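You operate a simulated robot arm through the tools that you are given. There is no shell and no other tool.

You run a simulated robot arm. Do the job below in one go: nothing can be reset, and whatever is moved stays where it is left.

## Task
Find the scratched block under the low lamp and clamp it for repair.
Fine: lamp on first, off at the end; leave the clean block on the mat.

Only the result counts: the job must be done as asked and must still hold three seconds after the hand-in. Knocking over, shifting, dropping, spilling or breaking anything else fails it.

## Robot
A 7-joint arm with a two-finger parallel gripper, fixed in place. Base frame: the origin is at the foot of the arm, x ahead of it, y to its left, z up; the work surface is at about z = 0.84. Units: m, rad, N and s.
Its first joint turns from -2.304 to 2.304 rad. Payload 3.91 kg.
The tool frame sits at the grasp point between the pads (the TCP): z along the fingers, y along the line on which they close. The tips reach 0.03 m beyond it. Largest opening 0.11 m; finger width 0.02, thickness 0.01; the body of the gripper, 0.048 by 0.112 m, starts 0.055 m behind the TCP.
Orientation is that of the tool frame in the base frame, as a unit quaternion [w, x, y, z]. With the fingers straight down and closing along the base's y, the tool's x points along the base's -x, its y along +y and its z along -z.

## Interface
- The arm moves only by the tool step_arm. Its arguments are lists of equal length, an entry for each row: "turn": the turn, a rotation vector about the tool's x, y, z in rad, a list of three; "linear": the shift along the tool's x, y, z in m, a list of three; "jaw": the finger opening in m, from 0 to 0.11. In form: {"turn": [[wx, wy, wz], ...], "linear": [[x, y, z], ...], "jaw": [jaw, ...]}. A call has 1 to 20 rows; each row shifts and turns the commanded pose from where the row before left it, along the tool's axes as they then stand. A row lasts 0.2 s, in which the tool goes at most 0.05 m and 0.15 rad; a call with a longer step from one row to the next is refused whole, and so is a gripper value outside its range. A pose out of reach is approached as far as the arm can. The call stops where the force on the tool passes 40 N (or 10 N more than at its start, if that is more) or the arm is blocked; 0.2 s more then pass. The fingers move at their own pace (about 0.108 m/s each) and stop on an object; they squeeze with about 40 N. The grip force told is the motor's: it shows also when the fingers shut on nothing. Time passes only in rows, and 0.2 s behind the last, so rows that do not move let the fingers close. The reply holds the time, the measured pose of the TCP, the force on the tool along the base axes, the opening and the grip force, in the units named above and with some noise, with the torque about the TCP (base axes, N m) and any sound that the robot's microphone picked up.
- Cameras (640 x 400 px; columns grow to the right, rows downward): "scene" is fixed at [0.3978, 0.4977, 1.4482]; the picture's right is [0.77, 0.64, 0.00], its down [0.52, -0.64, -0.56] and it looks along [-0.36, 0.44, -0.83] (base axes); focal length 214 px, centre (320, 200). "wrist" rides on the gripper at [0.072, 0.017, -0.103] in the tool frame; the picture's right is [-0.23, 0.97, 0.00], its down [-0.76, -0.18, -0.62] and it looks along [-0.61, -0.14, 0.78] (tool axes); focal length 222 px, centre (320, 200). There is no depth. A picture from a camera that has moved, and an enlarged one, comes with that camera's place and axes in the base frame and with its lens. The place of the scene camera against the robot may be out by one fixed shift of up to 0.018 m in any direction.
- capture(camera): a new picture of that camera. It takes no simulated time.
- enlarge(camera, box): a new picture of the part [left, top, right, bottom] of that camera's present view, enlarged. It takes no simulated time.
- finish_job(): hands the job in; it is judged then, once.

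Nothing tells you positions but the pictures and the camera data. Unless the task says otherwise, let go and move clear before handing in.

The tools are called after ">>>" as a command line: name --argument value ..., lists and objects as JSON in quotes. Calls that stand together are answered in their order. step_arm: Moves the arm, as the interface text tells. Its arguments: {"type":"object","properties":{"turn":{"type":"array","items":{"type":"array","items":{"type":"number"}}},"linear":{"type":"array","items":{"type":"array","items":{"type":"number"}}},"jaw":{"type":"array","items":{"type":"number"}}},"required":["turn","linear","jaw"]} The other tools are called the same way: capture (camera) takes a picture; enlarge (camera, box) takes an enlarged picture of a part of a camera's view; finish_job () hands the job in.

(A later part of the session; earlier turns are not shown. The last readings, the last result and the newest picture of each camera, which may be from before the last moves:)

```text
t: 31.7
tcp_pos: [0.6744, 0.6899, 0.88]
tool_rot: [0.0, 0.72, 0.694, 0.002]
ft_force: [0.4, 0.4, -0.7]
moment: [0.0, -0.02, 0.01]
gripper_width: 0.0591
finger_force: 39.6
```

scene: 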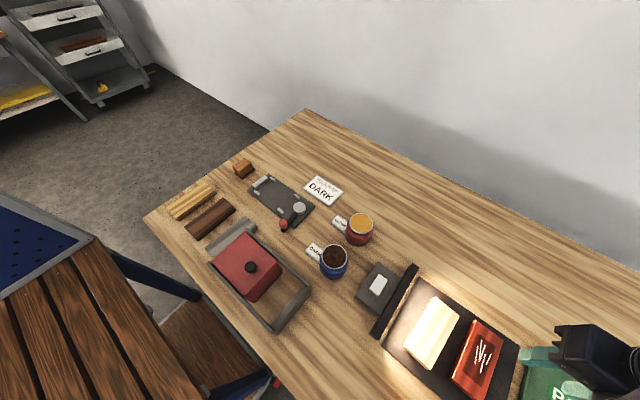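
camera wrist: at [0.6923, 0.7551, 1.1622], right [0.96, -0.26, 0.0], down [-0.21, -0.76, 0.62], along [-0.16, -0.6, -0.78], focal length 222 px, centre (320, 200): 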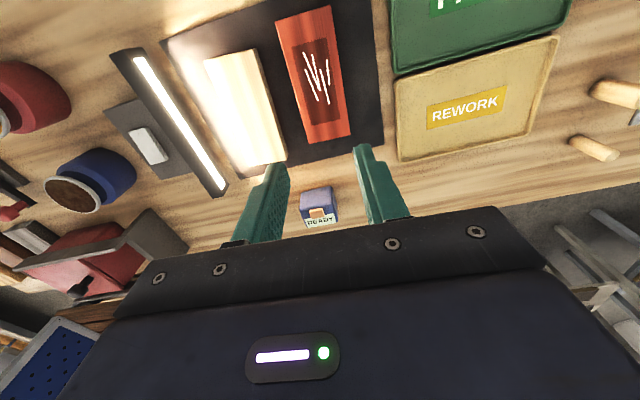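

The grip holds at 0.059 so far. I'll check visually whether the block rises with the fingers.

>>> capture --camera "wrist"

>>> step_arm --turn '[[0, 0, 0], [0, 0, 0]]' --linear '[[0, 0, -0.005], [0, 0, 0]]' --jaw '[0, 0]'

>>> step_arm --turn '[[0, 0, 0], [0, 0, 0]]' --linear '[[0, 0, -0.005], [0, 0, 0]]' --jaw '[0, 0]'

>>> capture --camera "wrist"

>>> enlarge --camera "scene" --box '[400, 280, 560, 400]'

```text
taken
camera wrist: at [0.6929, 0.7614, 0.9836], right [0.96, -0.26, 0.0], down [-0.21, -0.76, 0.62], along [-0.16, -0.6, -0.78], focal length 222 px, centre (320, 200)
```

wrist: 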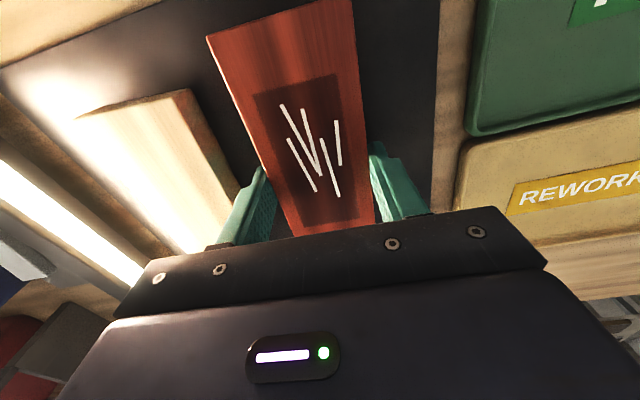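

```text
t: 32.3
tcp_pos: [0.6739, 0.69, 0.8852]
tool_rot: [-0.001, 0.72, 0.694, 0.001]
ft_force: [0.2, -0.2, -1.2]
moment: [-0.03, 0.03, -0.02]
gripper_width: 0.0591
finger_force: 40.5
```

```text
t: 32.9
tcp_pos: [0.6742, 0.69, 0.8909]
tool_rot: [-0.002, 0.72, 0.694, 0.001]
ft_force: [-0.1, -0.5, -1.4]
moment: [-0.02, -0.02, -0.01]
gripper_width: 0.0591
finger_force: 40.1
```

```text
taken
camera wrist: at [0.6931, 0.7615, 0.9937], right [0.96, -0.26, 0.0], down [-0.21, -0.76, 0.62], along [-0.16, -0.6, -0.78], focal length 222 px, centre (320, 200)
```

wrist: 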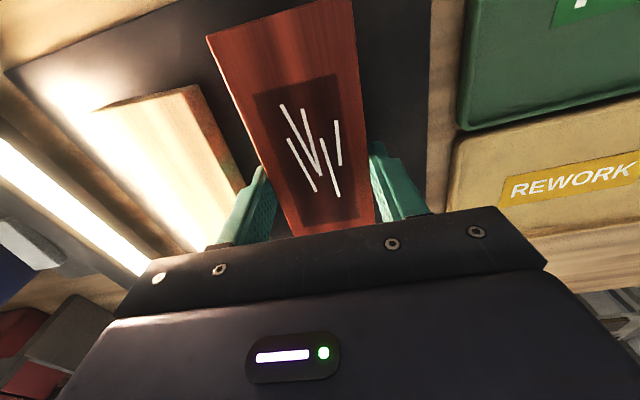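

```text
3.33 times, centred on (480, 340) of scene
camera zoom: at [0.3978, 0.4977, 1.4482], right [0.77, 0.64, 0.0], down [0.52, -0.64, -0.56], along [-0.36, 0.44, -0.83], focal length 715 px, centre (-213, -267)
```

zoom: 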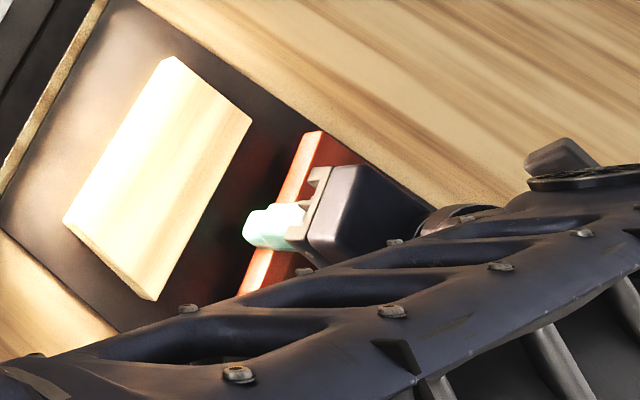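

The block now rises with the gripper and keeps its place between the fingers. I'll lift on slowly and clear the mat.

>>> step_arm --turn '[[0, 0, 0], [0, 0, 0], [0, 0, 0], [0, 0, 0], [0, 0, 0], [0, 0, 0], [0, 0, 0], [0, 0, 0]]' --linear '[[0, 0, -0.01], [0, 0, -0.015], [0, 0, -0.02], [0, 0, -0.025], [0, 0, -0.025], [0, 0, -0.025], [0, 0, -0.02], [0, 0, 0]]' --jaw '[0, 0, 0, 0, 0, 0, 0, 0]'

>>> capture --camera "wrist"

```text
t: 34.7
tcp_pos: [0.6748, 0.6905, 1.0296]
tool_rot: [-0.002, 0.72, 0.693, 0.001]
ft_force: [0.4, -0.2, -1.6]
moment: [-0.02, 0.0, -0.03]
gripper_width: 0.0594
finger_force: 40.7
```

```text
taken
camera wrist: at [0.6938, 0.7613, 1.1339], right [0.96, -0.26, 0.0], down [-0.21, -0.76, 0.62], along [-0.16, -0.6, -0.78], focal length 222 px, centre (320, 200)
```

wrist: 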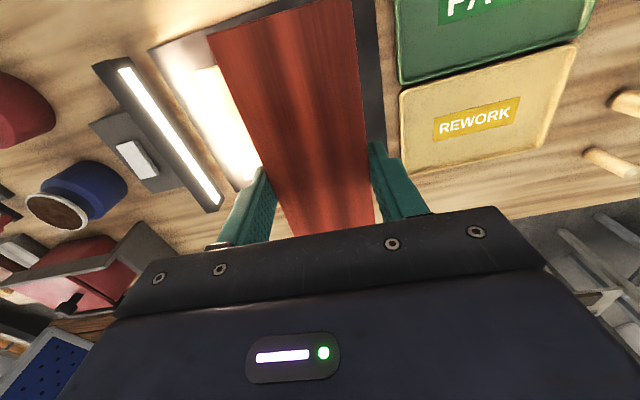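

The block is held securely. I'll carry it back past the lamp at height, then turn it by about 92° so its long side lies along x for the clamp plate.

>>> step_arm --turn '[[0, 0, 0], [0, 0, 0], [0, 0, 0], [0, 0, 0], [0, 0, 0], [0, 0, 0], [0, 0, 0], [0, 0, 0], [0, 0, -0.134], [0, 0, -0.134], [0, 0, -0.134], [0, 0, -0.134], [0, 0, -0.134], [0, 0, -0.134], [0, 0, -0.134], [0, 0, -0.134], [0, 0, -0.134], [0, 0, -0.134], [0, 0, -0.134], [0, 0, -0.134]]' --linear '[[-0.0075, -0.0341, -0.0038], [-0.0075, -0.0341, -0.0038], [-0.0075, -0.0341, -0.0038], [-0.0075, -0.0341, -0.0038], [-0.0075, -0.0341, -0.0038], [-0.0075, -0.0341, -0.0038], [-0.0075, -0.0341, -0.0038], [-0.0075, -0.0341, -0.0038], [0, 0, 0], [0, 0, 0], [0, 0, 0], [0, 0, 0], [0, 0, 0], [0, 0, 0], [0, 0, 0], [0, 0, 0], [0, 0, 0], [0, 0, 0], [0, 0, 0], [0, 0, 0]]' --jaw '[0, 0, 0, 0, 0, 0, 0, 0, 0, 0, 0, 0, 0, 0, 0, 0, 0, 0, 0, 0]'

>>> capture --camera "wrist"

>>> capture --camera "scene"

```text
t: 38.9
tcp_pos: [0.3993, 0.6399, 1.0609]
tool_rot: [0.0, -0.001, 1.0, 0.001]
ft_force: [-0.4, 0.7, -1.4]
moment: [0.0, 0.0, -0.01]
gripper_width: 0.0591
finger_force: 39.4
```

```text
taken
camera wrist: at [0.3258, 0.6562, 1.1636], right [0.22, 0.97, 0.0], down [0.76, -0.18, 0.62], along [0.61, -0.14, -0.78], focal length 222 px, centre (320, 200)
```

wrist: 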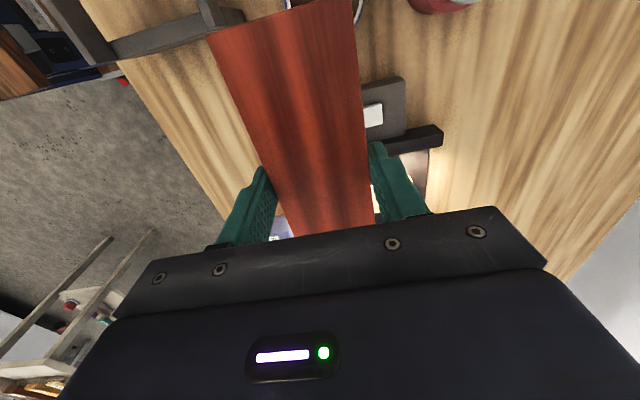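

```text
taken
```

scene: 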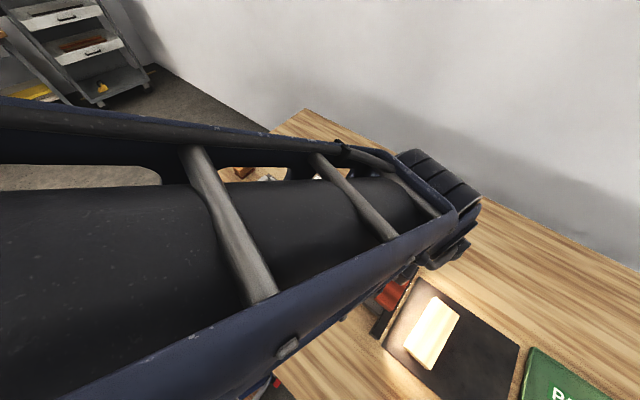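

The block is aligned along x. I'll move to a viewing point beside the clamp so the plate shows past the block.

>>> step_arm --turn '[[0, 0, 0], [0, 0, 0], [0, 0, 0], [0, 0, 0], [0, 0, 0], [0, 0, 0], [0, 0, 0], [0, 0, 0], [0, 0, 0], [0, 0, 0], [0, 0, 0], [0, 0, 0], [0, 0, 0], [0, 0, 0]]' --linear '[[0.015, -0.002, 0], [0.03, -0.005, 0], [0.036, -0.006, 0], [0.036, -0.006, 0], [0.036, -0.006, 0], [0.036, -0.006, 0], [0.036, -0.006, 0], [0.036, -0.006, 0], [0.036, -0.006, 0], [0.036, -0.006, 0], [0.036, -0.006, 0], [0.036, -0.006, 0], [0.02, -0.002, 0], [0, 0, 0]]' --jaw '[0, 0, 0, 0, 0, 0, 0, 0, 0, 0, 0, 0, 0, 0]'

>>> capture --camera "wrist"

>>> capture --camera "scene"

```text
t: 41.9
tcp_pos: [-0.0267, 0.5715, 1.0599]
tool_rot: [0.0, 0.0, 1.0, 0.001]
ft_force: [-0.1, 0.3, -1.2]
moment: [-0.01, -0.05, -0.02]
gripper_width: 0.0593
finger_force: 40.2
```

```text
taken
camera wrist: at [-0.0987, 0.5868, 1.1628], right [0.23, 0.97, 0.0], down [0.76, -0.18, 0.62], along [0.61, -0.14, -0.78], focal length 222 px, centre (320, 200)
```

wrist: 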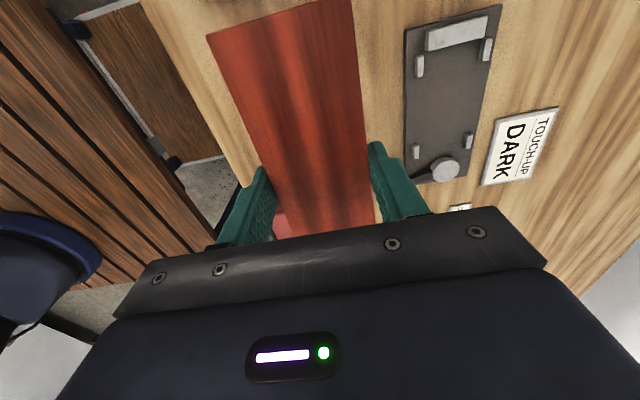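

```text
taken
```

scene: 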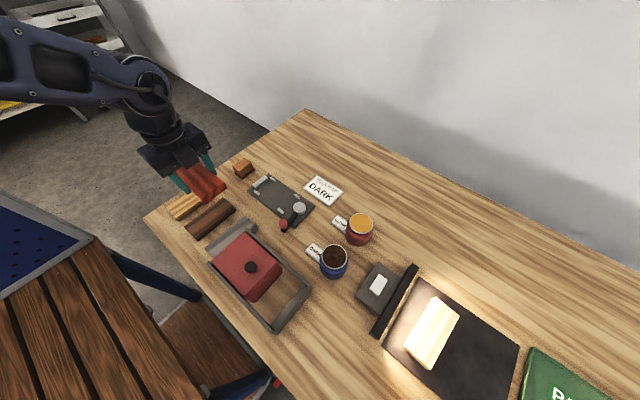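

Both cameras see the clamp plate now. I'll enlarge both views to measure the stop, the lugs and the cam.

>>> enlarge --camera "wrist" --box '[370, 0, 530, 100]'

>>> enlarge --camera "wrist" --box '[370, 100, 530, 200]'

>>> enlarge --camera "scene" --box '[230, 160, 330, 240]'

```text
4.00 times, centred on (450, 50) of wrist
camera zoom: at [-0.0987, 0.5868, 1.1628], right [0.23, 0.97, 0.0], down [0.76, -0.18, 0.62], along [0.61, -0.14, -0.78], focal length 888 px, centre (-200, 800)
```

zoom: 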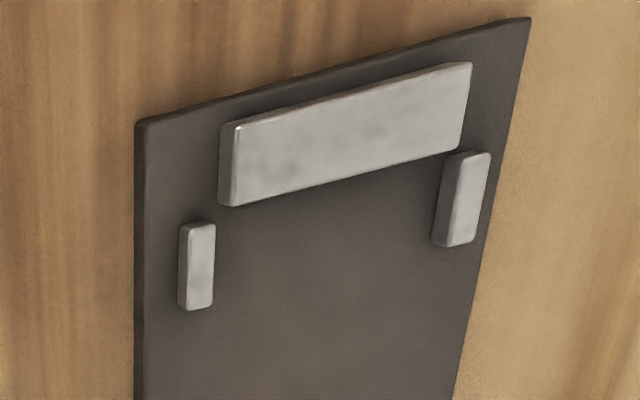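

```text
4.00 times, centred on (450, 150) of wrist
camera zoom: at [-0.0987, 0.5868, 1.1628], right [0.23, 0.97, 0.0], down [0.76, -0.18, 0.62], along [0.61, -0.14, -0.78], focal length 888 px, centre (-200, 400)
```

zoom: 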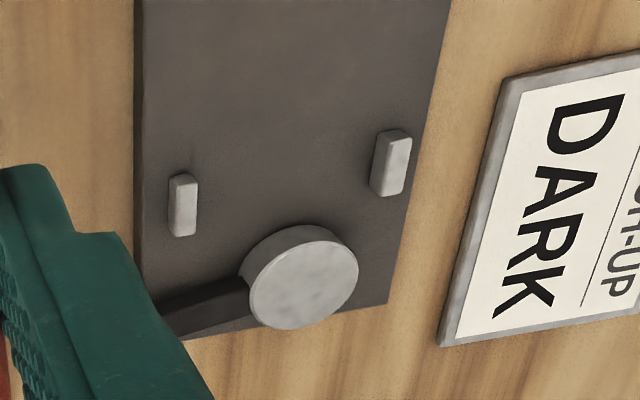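

```text
5.00 times, centred on (280, 200) of scene
camera zoom: at [0.3978, 0.4977, 1.4482], right [0.77, 0.64, 0.0], down [0.52, -0.64, -0.56], along [-0.36, 0.44, -0.83], focal length 1072 px, centre (520, 200)
```

zoom: 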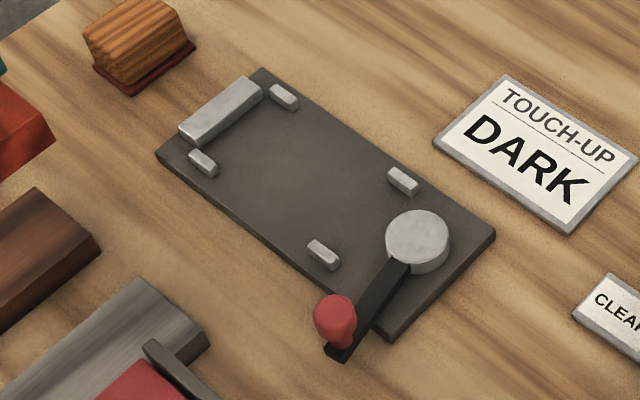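

By the wrist camera, the stop's inner face is near x≈-0.046 and the side lugs' inner faces near y 0.6975 and 0.7645. The cam disc is near (0.117, 0.734), so the fit along x is tight. I'll get closer views to refine this.

>>> step_arm --turn '[[0, 0, 0], [0, 0, 0], [0, 0, 0], [0, 0, 0], [0, 0, 0]]' --linear '[[0, 0.007, 0.02], [0, 0.007, 0.02], [0, 0.007, 0.02], [0, 0.0075, 0.02], [0, 0, 0]]' --jaw '[0, 0, 0, 0, 0]'

>>> capture --camera "wrist"

>>> enlarge --camera "wrist" --box '[380, 0, 540, 110]'

>>> enlarge --camera "wrist" --box '[380, 110, 540, 220]'

```text
t: 43.1
tcp_pos: [-0.0257, 0.5999, 0.9793]
tool_rot: [-0.001, 0.0, 1.0, 0.002]
ft_force: [-0.1, 0.5, -1.3]
moment: [0.01, 0.01, 0.01]
gripper_width: 0.0593
finger_force: 40.0
```

```text
taken
camera wrist: at [-0.0987, 0.6152, 1.0823], right [0.23, 0.97, 0.0], down [0.76, -0.18, 0.62], along [0.61, -0.14, -0.78], focal length 222 px, centre (320, 200)
```

wrist: 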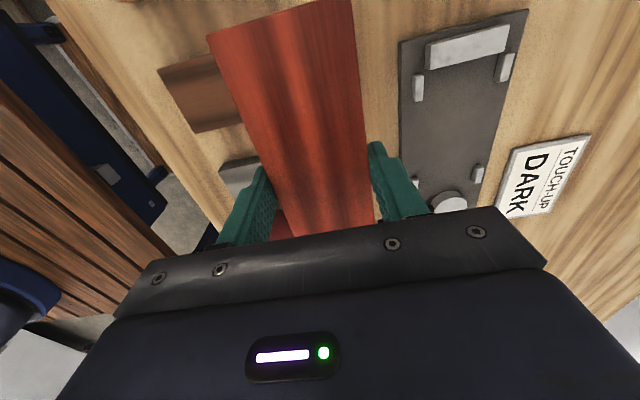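

```text
3.64 times, centred on (460, 55) of wrist
camera zoom: at [-0.0987, 0.6152, 1.0823], right [0.23, 0.97, 0.0], down [0.76, -0.18, 0.62], along [0.61, -0.14, -0.78], focal length 808 px, centre (-189, 727)
```

zoom: 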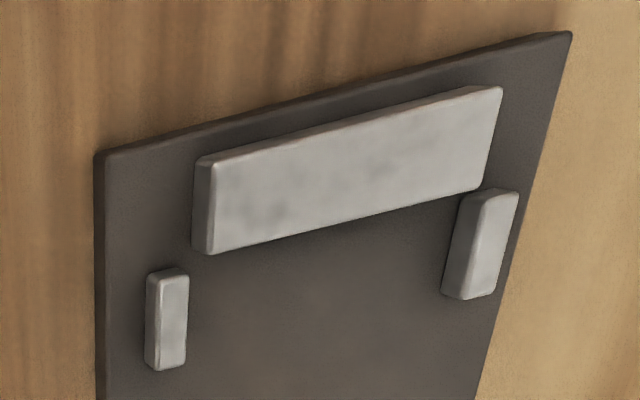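

```text
3.64 times, centred on (460, 165) of wrist
camera zoom: at [-0.0987, 0.6152, 1.0823], right [0.23, 0.97, 0.0], down [0.76, -0.18, 0.62], along [0.61, -0.14, -0.78], focal length 808 px, centre (-189, 327)
```

zoom: 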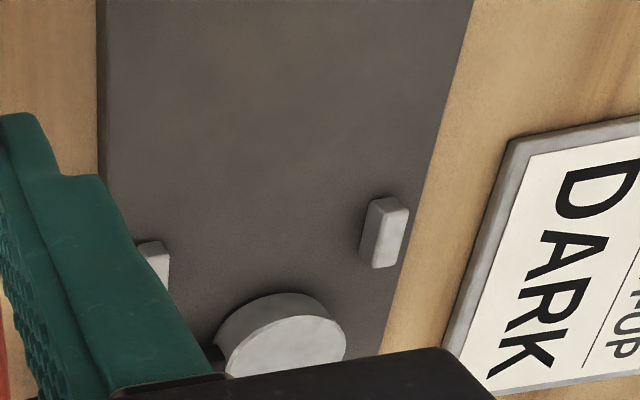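

The stop and lug positions agree between views. I'll shift along x to see the cam disc clearly.

>>> step_arm --turn '[[0, 0, 0], [0, 0, 0], [0, 0, 0], [0, 0, 0]]' --linear '[[-0.03, -0.005, 0], [-0.03, -0.005, 0], [-0.03, -0.005, 0], [0, 0, 0]]' --jaw '[0, 0, 0, 0]'

>>> capture --camera "wrist"

>>> enlarge --camera "wrist" --box '[380, 30, 540, 140]'

>>> capture --camera "scene"

```text
t: 44.1
tcp_pos: [0.0636, 0.5837, 0.9791]
tool_rot: [0.0, 0.0, 1.0, 0.002]
ft_force: [0.2, -1.0, -1.2]
moment: [0.01, 0.0, -0.01]
gripper_width: 0.0591
finger_force: 39.9
```

```text
taken
camera wrist: at [-0.0086, 0.6002, 1.0826], right [0.23, 0.97, 0.0], down [0.76, -0.18, 0.62], along [0.61, -0.14, -0.78], focal length 222 px, centre (320, 200)
```

wrist: 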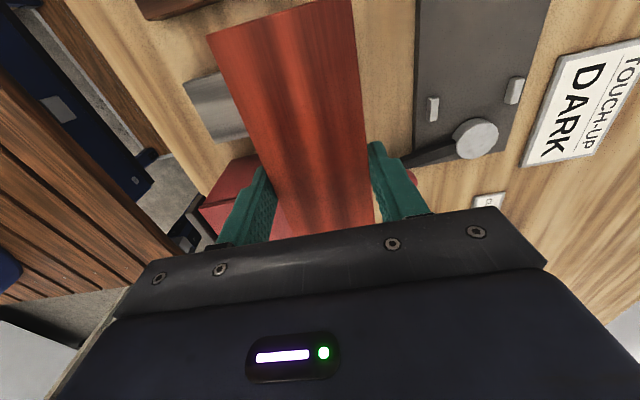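

```text
3.64 times, centred on (460, 85) of wrist
camera zoom: at [-0.0086, 0.6002, 1.0826], right [0.23, 0.97, 0.0], down [0.76, -0.18, 0.62], along [0.61, -0.14, -0.78], focal length 808 px, centre (-189, 618)
```

zoom: 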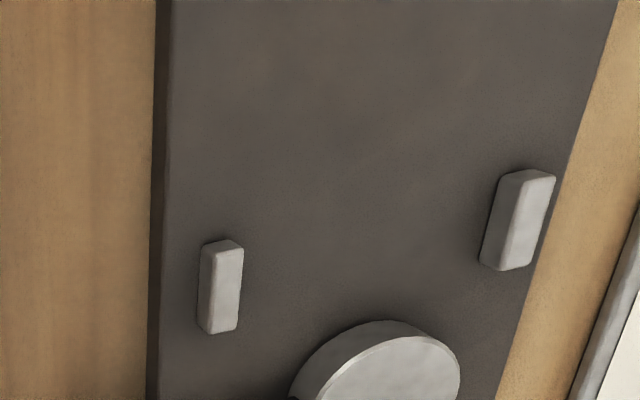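

```text
taken
```

scene: 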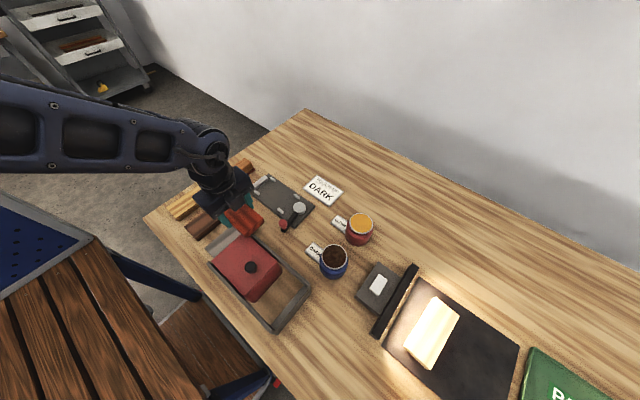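

>>> enlarge --camera "wrist" --box '[380, 90, 520, 190]'

>>> enlarge --camera "scene" --box '[260, 180, 330, 240]'

```text
4.00 times, centred on (450, 140) of wrist
camera zoom: at [-0.0086, 0.6002, 1.0826], right [0.23, 0.97, 0.0], down [0.76, -0.18, 0.62], along [0.61, -0.14, -0.78], focal length 888 px, centre (-200, 440)
```

zoom: 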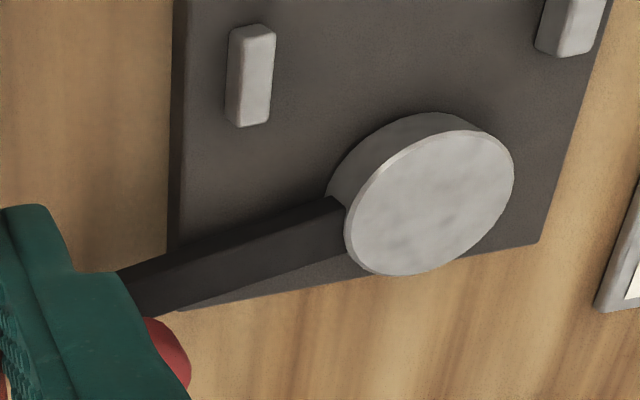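

```text
6.67 times, centred on (295, 210) of scene
camera zoom: at [0.3978, 0.4977, 1.4482], right [0.77, 0.64, 0.0], down [0.52, -0.64, -0.56], along [-0.36, 0.44, -0.83], focal length 1430 px, centre (487, 133)
```

zoom: 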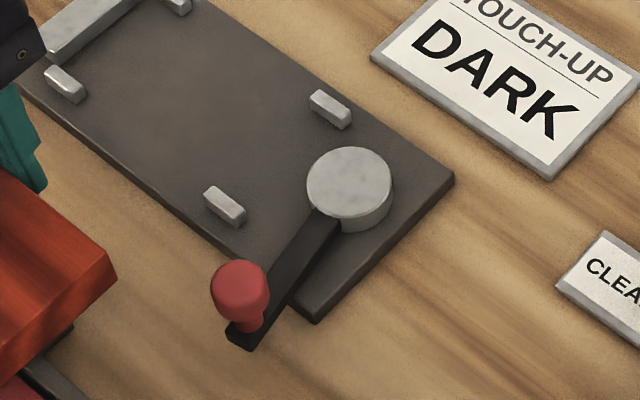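

The cam's near face sits at about x≈0.099 and the stop at x≈-0.046, so the 0.14 m block fits with about 2 mm to spare at each end. I'll bring the held block above the seat, at TCP (0.033, 0.731).

>>> step_arm --turn '[[0, 0, 0], [0, 0, 0], [0, 0, 0], [0, 0, 0], [0, 0, 0], [0, 0, 0], [0, 0, 0], [0, 0, 0], [0, 0, 0]]' --linear '[[0.0062, 0.0294, 0], [0.0062, 0.0294, 0], [0.0062, 0.0294, 0], [0.0062, 0.0294, 0], [0.0062, 0.0294, 0], [0, 0, 0.02], [0, 0, 0.02], [0, 0, 0.019], [0, 0, 0]]' --jaw '[0, 0, 0, 0, 0, 0, 0, 0, 0]'

>>> capture --camera "wrist"

>>> enlarge --camera "wrist" --box '[140, 0, 440, 190]'

>>> enlarge --camera "scene" --box '[220, 140, 340, 250]'

```text
t: 46.1
tcp_pos: [0.0335, 0.7321, 0.9196]
tool_rot: [0.0, 0.0, 1.0, 0.001]
ft_force: [0.3, 1.0, -1.5]
moment: [-0.02, -0.02, 0.03]
gripper_width: 0.0593
finger_force: 40.0
```

```text
taken
camera wrist: at [-0.0403, 0.7482, 1.0233], right [0.23, 0.97, 0.0], down [0.76, -0.18, 0.62], along [0.61, -0.14, -0.78], focal length 222 px, centre (320, 200)
```

wrist: 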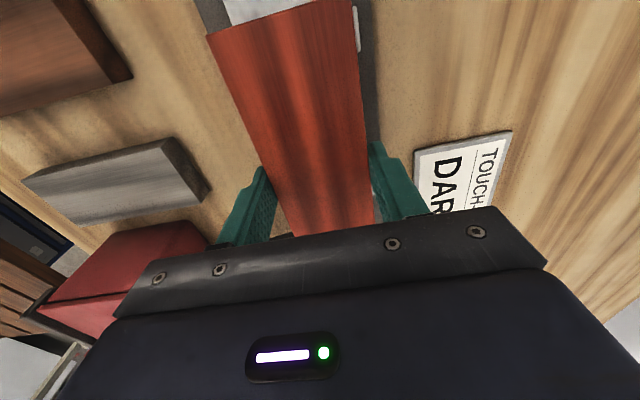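

```text
2.11 times, centred on (290, 95) of wrist
camera zoom: at [-0.0403, 0.7482, 1.0233], right [0.23, 0.97, 0.0], down [0.76, -0.18, 0.62], along [0.61, -0.14, -0.78], focal length 468 px, centre (383, 421)
```

zoom: 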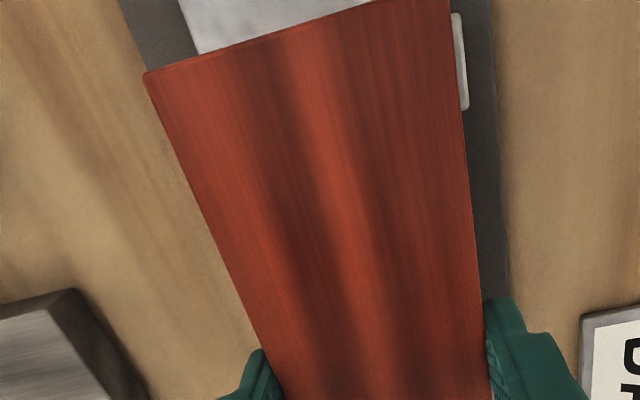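

```text
3.64 times, centred on (280, 195) of scene
camera zoom: at [0.3978, 0.4977, 1.4482], right [0.77, 0.64, 0.0], down [0.52, -0.64, -0.56], along [-0.36, 0.44, -0.83], focal length 780 px, centre (466, 218)
```

zoom: 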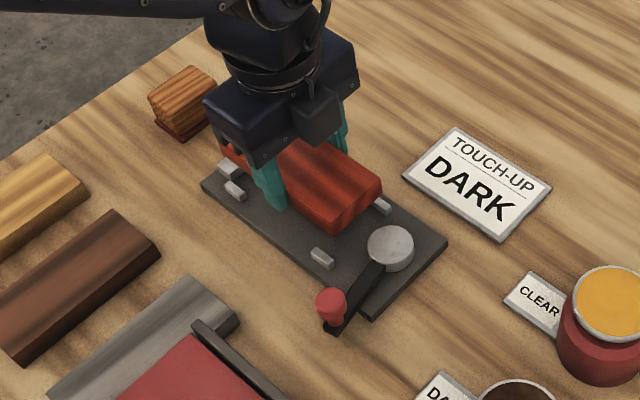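

The block sits above the plate, lined up. I'll lower to just above the stop height and recheck from both cameras.

>>> step_arm --turn '[[0, 0, 0], [0, 0, 0], [0, 0, 0], [0, 0, 0]]' --linear '[[0, -0.0008, 0.008], [0, 0, 0.008], [0, 0, 0.007], [0, 0, 0]]' --jaw '[0, 0, 0, 0]'

>>> enlarge --camera "wrist" --box '[180, 0, 400, 140]'

>>> enlarge --camera "scene" --box '[240, 165, 320, 235]'

```text
t: 47.1
tcp_pos: [0.0326, 0.7299, 0.8971]
tool_rot: [0.0, 0.0, 1.0, 0.002]
ft_force: [-0.3, -0.7, -2.2]
moment: [0.02, 0.02, 0.03]
gripper_width: 0.0593
finger_force: 40.1
```

```text
2.86 times, centred on (290, 70) of wrist
camera zoom: at [-0.04, 0.7472, 1.001], right [0.23, 0.97, 0.0], down [0.76, -0.18, 0.62], along [0.61, -0.14, -0.78], focal length 635 px, centre (406, 571)
```

zoom: 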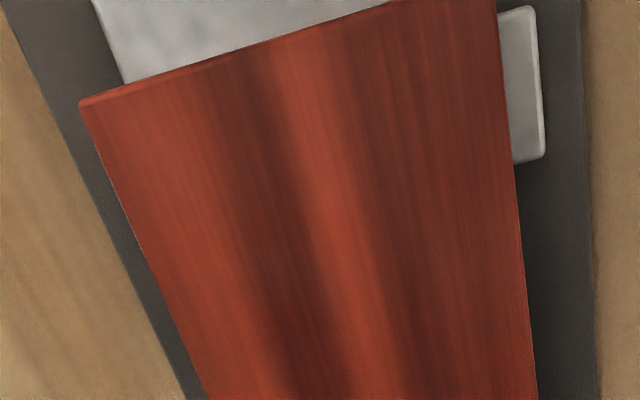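

```text
5.71 times, centred on (280, 200) of scene
camera zoom: at [0.3978, 0.4977, 1.4482], right [0.77, 0.64, 0.0], down [0.52, -0.64, -0.56], along [-0.36, 0.44, -0.83], focal length 1226 px, centre (549, 200)
```

zoom: 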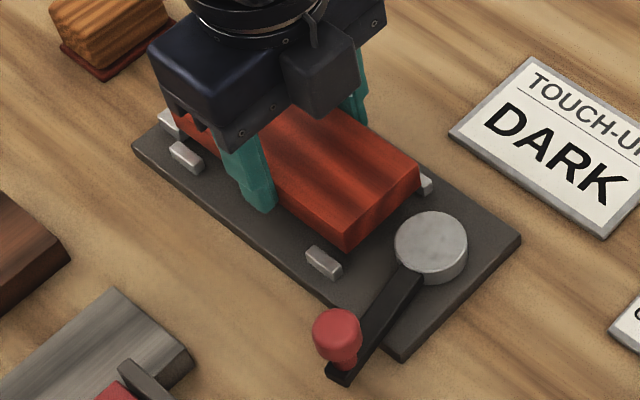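

Alignment looks right on both sides. I'll lower in small steps, watching for contact.

>>> step_arm --turn '[[0, 0, 0], [0, 0, 0], [0, 0, 0]]' --linear '[[0, 0.0004, 0.004], [0, 0, 0.004], [0, 0, 0]]' --jaw '[0, 0, 0]'

>>> step_arm --turn '[[0, 0, 0], [0, 0, 0]]' --linear '[[0, 0, 0.003], [0, 0, 0]]' --jaw '[0, 0]'

>>> enlarge --camera "scene" --box '[240, 165, 320, 235]'

>>> enlarge --camera "wrist" --box '[180, 0, 400, 140]'

```text
t: 47.9
tcp_pos: [0.0331, 0.7312, 0.8912]
tool_rot: [0.0, 0.0, 1.0, 0.002]
ft_force: [1.4, 2.0, 14.4]
moment: [-0.13, 1.17, 0.02]
gripper_width: 0.0591
finger_force: 39.9
```

```text
t: 48.5
tcp_pos: [0.0336, 0.7317, 0.888]
tool_rot: [-0.001, 0.0, 1.0, 0.002]
ft_force: [1.4, 4.0, 13.7]
moment: [0.01, 1.13, -0.25]
gripper_width: 0.0592
finger_force: 40.5
```

```text
5.71 times, centred on (280, 200) of scene
camera zoom: at [0.3978, 0.4977, 1.4482], right [0.77, 0.64, 0.0], down [0.52, -0.64, -0.56], along [-0.36, 0.44, -0.83], focal length 1226 px, centre (549, 200)
```

zoom: 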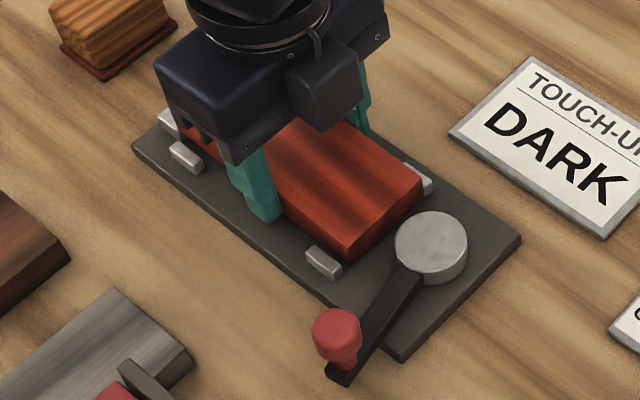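

```text
2.86 times, centred on (290, 70) of wrist
camera zoom: at [-0.0398, 0.7476, 0.9905], right [0.23, 0.97, 0.0], down [0.76, -0.18, 0.62], along [0.61, -0.14, -0.78], focal length 635 px, centre (406, 571)
```

zoom: 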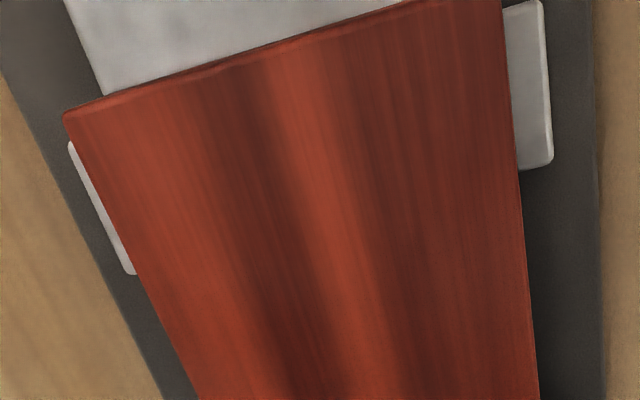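

The force and moment show that the block's -x end landed on top of the stop bar, so the block sits about 4 mm too far toward the stop. I'll lift off and see how the block now lies in the grip.

>>> step_arm --turn '[[0, 0, 0], [0, 0, 0], [0, 0, 0], [0, 0, 0]]' --linear '[[0, 0, -0.005], [0, 0, -0.005], [0, 0, -0.005], [0, 0, 0]]' --jaw '[0, 0, 0, 0]'

>>> capture --camera "wrist"

>>> enlarge --camera "wrist" --box '[180, 0, 400, 140]'

>>> enlarge --camera "scene" --box '[240, 165, 320, 235]'

```text
t: 49.5
tcp_pos: [0.0336, 0.7311, 0.9016]
tool_rot: [0.001, 0.0, 1.0, 0.0]
ft_force: [0.7, -0.2, -0.5]
moment: [0.01, 0.01, -0.01]
gripper_width: 0.0593
finger_force: 40.0
```

```text
taken
camera wrist: at [-0.0399, 0.7474, 1.0048], right [0.23, 0.97, 0.0], down [0.76, -0.18, 0.62], along [0.61, -0.14, -0.78], focal length 222 px, centre (320, 200)
```

wrist: 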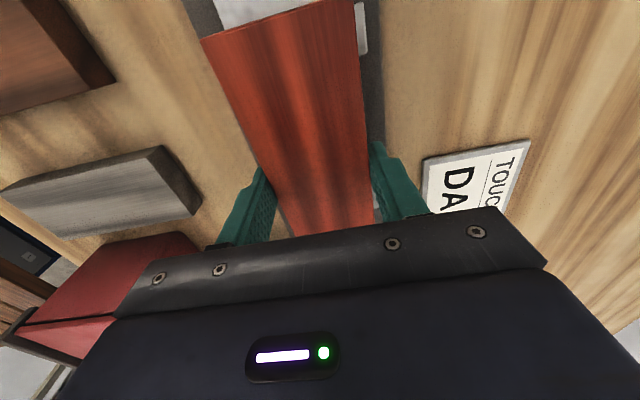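

```text
2.86 times, centred on (290, 70) of wrist
camera zoom: at [-0.0399, 0.7474, 1.0048], right [0.23, 0.97, 0.0], down [0.76, -0.18, 0.62], along [0.61, -0.14, -0.78], focal length 635 px, centre (406, 571)
```

zoom: 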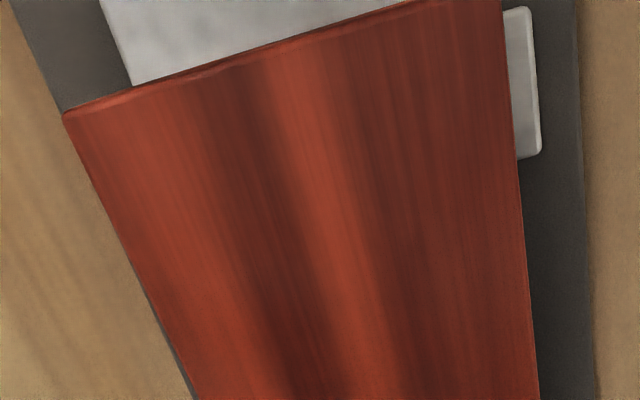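

```text
5.71 times, centred on (280, 200) of scene
camera zoom: at [0.3978, 0.4977, 1.4482], right [0.77, 0.64, 0.0], down [0.52, -0.64, -0.56], along [-0.36, 0.44, -0.83], focal length 1226 px, centre (549, 200)
```

zoom: 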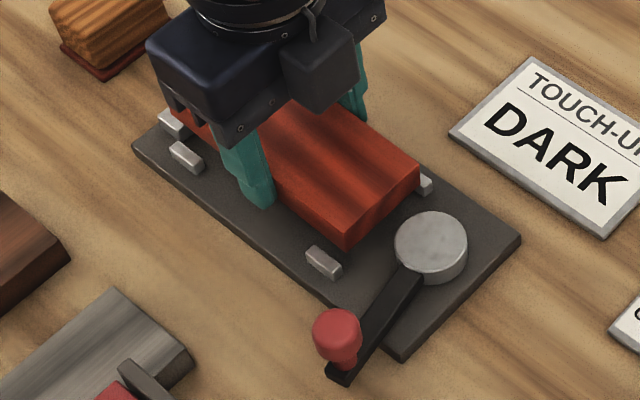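

The block pitched about 4.5° in the grip, with its stop end up, and needs to move about 3.5 mm toward the cam. I'll raise slightly, tilt the tool to level the block, shift it, and look again.

>>> step_arm --turn '[[0, 0, 0], [0, -0.039, 0], [0, -0.039, 0], [0, 0, 0]]' --linear '[[-0.0019, 0, -0.006], [0, 0, 0], [0, 0, 0], [0, 0, 0]]' --jaw '[0, 0, 0, 0]'

>>> enlarge --camera "wrist" --box '[180, 0, 400, 140]'

>>> enlarge --camera "scene" --box '[240, 165, 320, 235]'

```text
t: 50.5
tcp_pos: [0.0344, 0.7308, 0.9094]
tool_rot: [0.04, 0.0, 0.999, 0.001]
ft_force: [0.0, 0.3, -0.5]
moment: [0.0, 0.0, 0.0]
gripper_width: 0.0592
finger_force: 39.3
```

```text
2.86 times, centred on (290, 70) of wrist
camera zoom: at [-0.0458, 0.7475, 1.005], right [0.23, 0.97, 0.02], down [0.71, -0.18, 0.68], along [0.67, -0.14, -0.73], focal length 635 px, centre (406, 571)
```

zoom: 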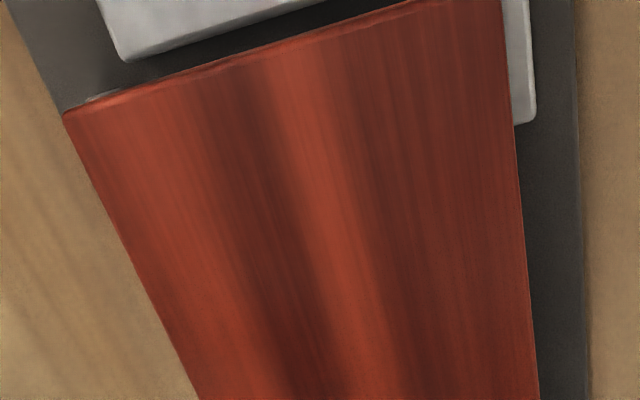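

```text
5.71 times, centred on (280, 200) of scene
camera zoom: at [0.3978, 0.4977, 1.4482], right [0.77, 0.64, 0.0], down [0.52, -0.64, -0.56], along [-0.36, 0.44, -0.83], focal length 1226 px, centre (549, 200)
```

zoom: 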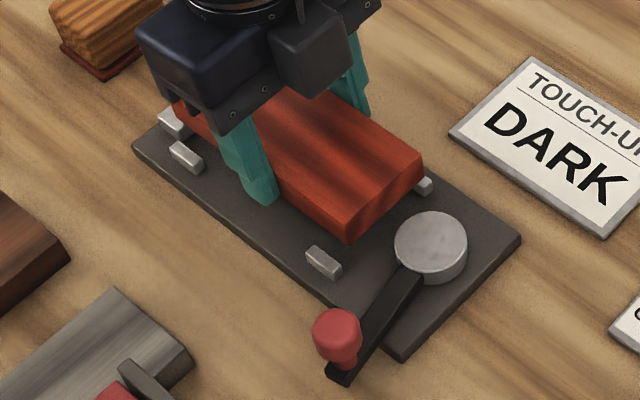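

The stop's inner edge now shows beyond the block's end, with a small gap. I'll shift about 1 mm more toward the cam, then lower straight down in small steps.

>>> step_arm --turn '[[0, 0, 0], [0, 0, 0], [0, 0, 0], [0, 0, 0]]' --linear '[[-0.0009, 0.0002, 0], [0.0005, 0, 0.006], [0.0005, 0, 0.006], [0, 0, 0]]' --jaw '[0, 0, 0, 0]'

>>> step_arm --turn '[[0, 0, 0], [0, 0, 0]]' --linear '[[0.0002, 0, 0.003], [0, 0, 0]]' --jaw '[0, 0]'

>>> step_arm --turn '[[0, 0, 0], [0, 0, 0]]' --linear '[[0.0002, 0, 0.002], [0, 0, 0]]' --jaw '[0, 0]'

>>> step_arm --turn '[[0, 0, 0], [0, 0, 0]]' --linear '[[0.0002, 0, 0.002], [0, 0, 0]]' --jaw '[0, 0]'

>>> enlarge --camera "wrist" --box '[180, 0, 400, 140]'

>>> enlarge --camera "scene" --box '[240, 165, 320, 235]'

```text
t: 51.5
tcp_pos: [0.0365, 0.7318, 0.8956]
tool_rot: [0.039, 0.0, 0.999, 0.001]
ft_force: [0.6, 0.4, -1.8]
moment: [0.0, 0.03, 0.01]
gripper_width: 0.0595
finger_force: 40.1
```

```text
t: 52.1
tcp_pos: [0.0359, 0.7316, 0.8924]
tool_rot: [0.04, 0.0, 0.999, 0.002]
ft_force: [-0.2, 0.1, -2.5]
moment: [-0.01, -0.06, -0.02]
gripper_width: 0.0593
finger_force: 40.4
```

```text
t: 52.7
tcp_pos: [0.0366, 0.7326, 0.8902]
tool_rot: [0.039, 0.0, 0.999, 0.001]
ft_force: [0.2, -0.2, -1.6]
moment: [-0.01, 0.0, -0.03]
gripper_width: 0.0591
finger_force: 40.3
```

```text
t: 53.3
tcp_pos: [0.0363, 0.7314, 0.8901]
tool_rot: [0.039, 0.0, 0.999, 0.001]
ft_force: [0.1, 0.5, -1.3]
moment: [0.01, -0.02, -0.01]
gripper_width: 0.0593
finger_force: 39.9
```

```text
2.86 times, centred on (290, 70) of wrist
camera zoom: at [-0.0449, 0.748, 0.9861], right [0.23, 0.97, 0.02], down [0.71, -0.18, 0.68], along [0.67, -0.14, -0.73], focal length 635 px, centre (406, 571)
```

zoom: 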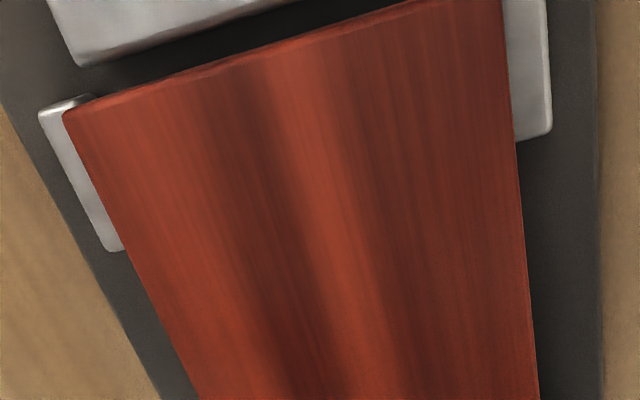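

```text
5.71 times, centred on (280, 200) of scene
camera zoom: at [0.3978, 0.4977, 1.4482], right [0.77, 0.64, 0.0], down [0.52, -0.64, -0.56], along [-0.36, 0.44, -0.83], focal length 1226 px, centre (549, 200)
```

zoom: 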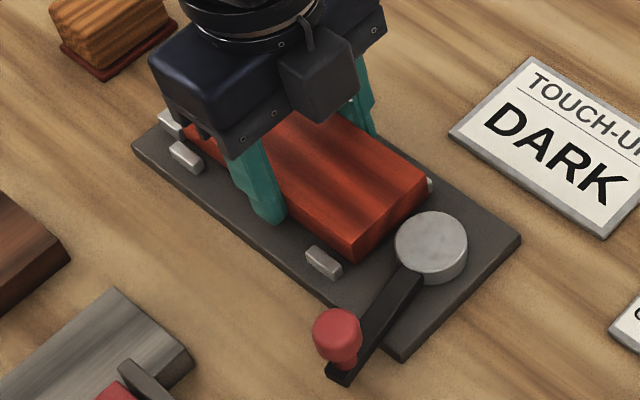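

No contact so far and the stop is cleared. Comparing the visible lug widths, the block sits about 2 mm too far toward +y, so I'll correct that while continuing down.

>>> step_arm --turn '[[0, 0, 0], [0, 0, 0]]' --linear '[[0.0001, -0.0018, 0.001], [0, 0, 0]]' --jaw '[0, 0]'

>>> step_arm --turn '[[0, 0, 0], [0, 0, 0]]' --linear '[[0.0002, 0, 0.002], [0, 0, 0]]' --jaw '[0, 0]'

>>> step_arm --turn '[[0, 0, 0], [0, 0, 0]]' --linear '[[0.0002, 0, 0.002], [0, 0, 0]]' --jaw '[0, 0]'

>>> enlarge --camera "wrist" --box '[180, 0, 400, 140]'

>>> enlarge --camera "scene" --box '[240, 165, 320, 235]'

```text
t: 53.9
tcp_pos: [0.0367, 0.7306, 0.8871]
tool_rot: [0.039, 0.0, 0.999, 0.002]
ft_force: [0.1, 0.6, -0.6]
moment: [-0.02, 0.03, 0.03]
gripper_width: 0.059
finger_force: 40.5
```

```text
t: 54.5
tcp_pos: [0.0342, 0.7306, 0.8854]
tool_rot: [0.04, 0.0, 0.999, 0.002]
ft_force: [-0.3, -0.3, -1.1]
moment: [0.01, 0.0, 0.02]
gripper_width: 0.0592
finger_force: 39.7
```

```text
t: 55.1
tcp_pos: [0.0369, 0.7301, 0.8845]
tool_rot: [0.04, 0.0, 0.999, 0.002]
ft_force: [-0.3, -0.7, -1.1]
moment: [0.02, 0.01, -0.01]
gripper_width: 0.0591
finger_force: 39.9
```

```text
2.86 times, centred on (290, 70) of wrist
camera zoom: at [-0.0449, 0.7463, 0.9812], right [0.23, 0.97, 0.02], down [0.71, -0.18, 0.68], along [0.67, -0.14, -0.73], focal length 635 px, centre (406, 571)
```

zoom: 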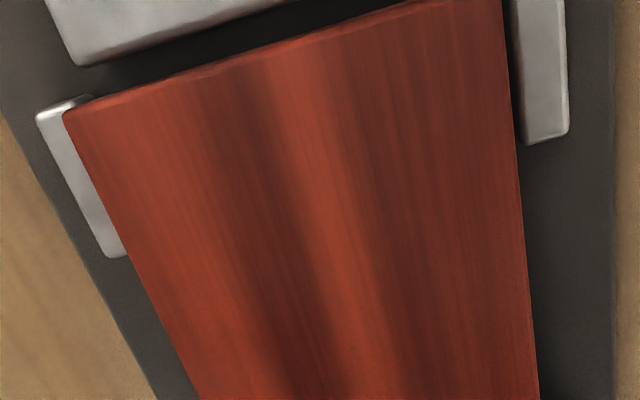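

```text
5.71 times, centred on (280, 200) of scene
camera zoom: at [0.3978, 0.4977, 1.4482], right [0.77, 0.64, 0.0], down [0.52, -0.64, -0.56], along [-0.36, 0.44, -0.83], focal length 1226 px, centre (549, 200)
```

zoom: 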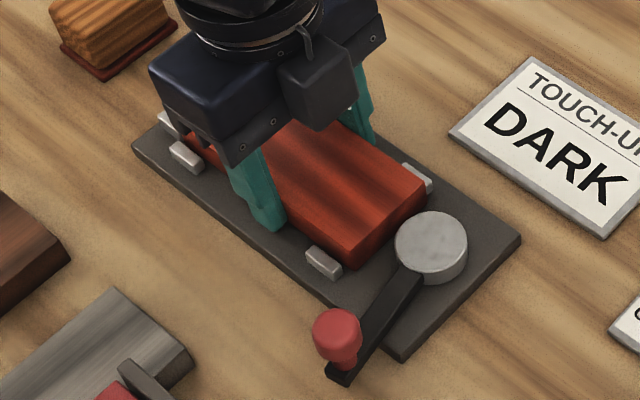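

The block is going between the lugs cleanly with no side forces. I'll continue down to the plate.

>>> step_arm --turn '[[0, 0, 0], [0, 0, 0]]' --linear '[[0.0002, 0, 0.002], [0, 0, 0]]' --jaw '[0, 0]'

>>> step_arm --turn '[[0, 0, 0], [0, 0, 0]]' --linear '[[0.0001, 0, 0.0015], [0, 0, 0]]' --jaw '[0, 0]'

>>> step_arm --turn '[[0, 0, 0], [0, 0, 0]]' --linear '[[0.0001, 0, 0.0015], [0, 0, 0]]' --jaw '[0, 0]'

```text
t: 55.7
tcp_pos: [0.0364, 0.731, 0.8837]
tool_rot: [0.04, 0.0, 0.999, 0.001]
ft_force: [1.7, -5.9, 15.3]
moment: [-0.7, 0.06, 0.12]
gripper_width: 0.0592
finger_force: 40.5
```

```text
t: 56.4
tcp_pos: [0.0352, 0.7303, 0.8827]
tool_rot: [0.039, 0.0, 0.999, 0.003]
ft_force: [-0.5, -1.5, 6.2]
moment: [-0.26, 0.08, 0.09]
gripper_width: 0.0592
finger_force: 39.6
stopped in row 2: the force on the tool passed its limit at 41 N (the readings are from after the stop); the commanded pose is now the measured one
```

```text
t: 57.0
tcp_pos: [0.0357, 0.7318, 0.883]
tool_rot: [0.039, 0.0, 0.999, 0.005]
ft_force: [1.8, -1.1, 35.0]
moment: [-1.19, 0.23, 0.32]
gripper_width: 0.0591
finger_force: 39.9
```

The fingertip has reached the plate, so the block is seated to within a millimetre. I'll relieve the pressure slightly and open the jaw.

>>> step_arm --turn '[[0, 0, 0], [0, 0, 0], [0, 0, 0], [0, 0, 0], [0, 0, 0]]' --linear '[[-0.0001, 0, -0.002], [0, 0, 0], [0, 0, 0], [0, 0, 0], [0, 0, 0]]' --jaw '[0, 0.062, 0.068, 0.074, 0.074]'

>>> capture --camera "wrist"

>>> enlarge --camera "scene" --box '[240, 165, 320, 235]'

```text
t: 58.2
tcp_pos: [0.0352, 0.7311, 0.8834]
tool_rot: [0.04, 0.0, 0.999, 0.003]
ft_force: [0.8, 15.7, 18.6]
moment: [-0.19, 0.15, -0.11]
gripper_width: 0.0664
finger_force: 0.1
```

```text
taken
camera wrist: at [-0.0448, 0.7467, 0.9802], right [0.23, 0.97, 0.02], down [0.71, -0.18, 0.68], along [0.67, -0.14, -0.73], focal length 222 px, centre (320, 200)
```

wrist: 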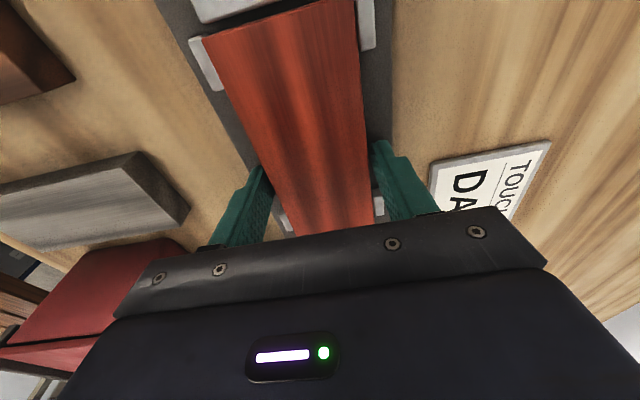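

```text
5.71 times, centred on (280, 200) of scene
camera zoom: at [0.3978, 0.4977, 1.4482], right [0.77, 0.64, 0.0], down [0.52, -0.64, -0.56], along [-0.36, 0.44, -0.83], focal length 1226 px, centre (549, 200)
```

zoom: 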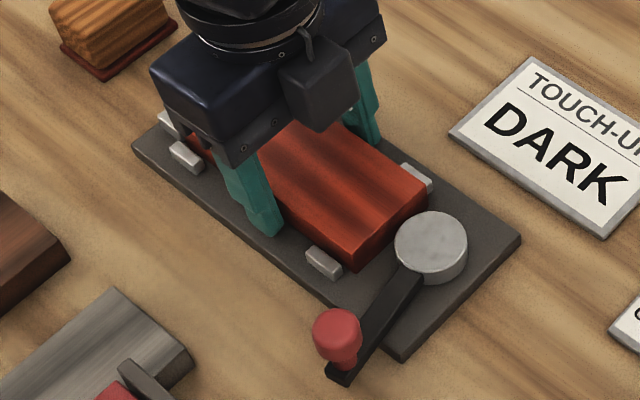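

The -y fingertip is still pressing on the plate. I'll raise a few millimetres to free it, with the jaw open.

>>> step_arm --turn '[[0, 0, 0], [0, 0, 0], [0, 0, 0]]' --linear '[[-0.0002, 0, -0.002], [-0.0002, 0, -0.002], [0, 0, 0]]' --jaw '[0.074, 0.074, 0.074]'

>>> capture --camera "wrist"

>>> enlarge --camera "scene" --box '[240, 165, 320, 235]'

```text
t: 59.0
tcp_pos: [0.0355, 0.7299, 0.8863]
tool_rot: [0.039, 0.0, 0.999, 0.002]
ft_force: [-0.1, -0.3, 0.0]
moment: [-0.01, -0.01, 0.01]
gripper_width: 0.0738
finger_force: 0.0
```

```text
taken
camera wrist: at [-0.0451, 0.7468, 0.9833], right [0.23, 0.97, 0.02], down [0.71, -0.18, 0.68], along [0.67, -0.14, -0.73], focal length 222 px, centre (320, 200)
```

wrist: 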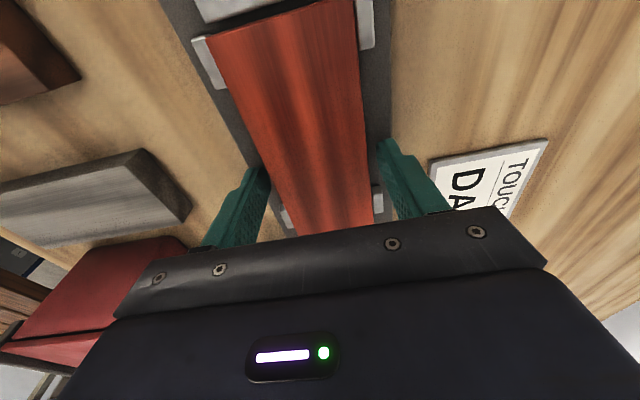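

```text
5.71 times, centred on (280, 200) of scene
camera zoom: at [0.3978, 0.4977, 1.4482], right [0.77, 0.64, 0.0], down [0.52, -0.64, -0.56], along [-0.36, 0.44, -0.83], focal length 1226 px, centre (549, 200)
```

zoom: 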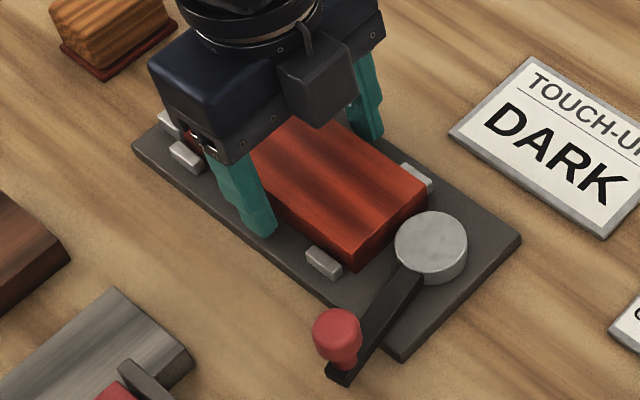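

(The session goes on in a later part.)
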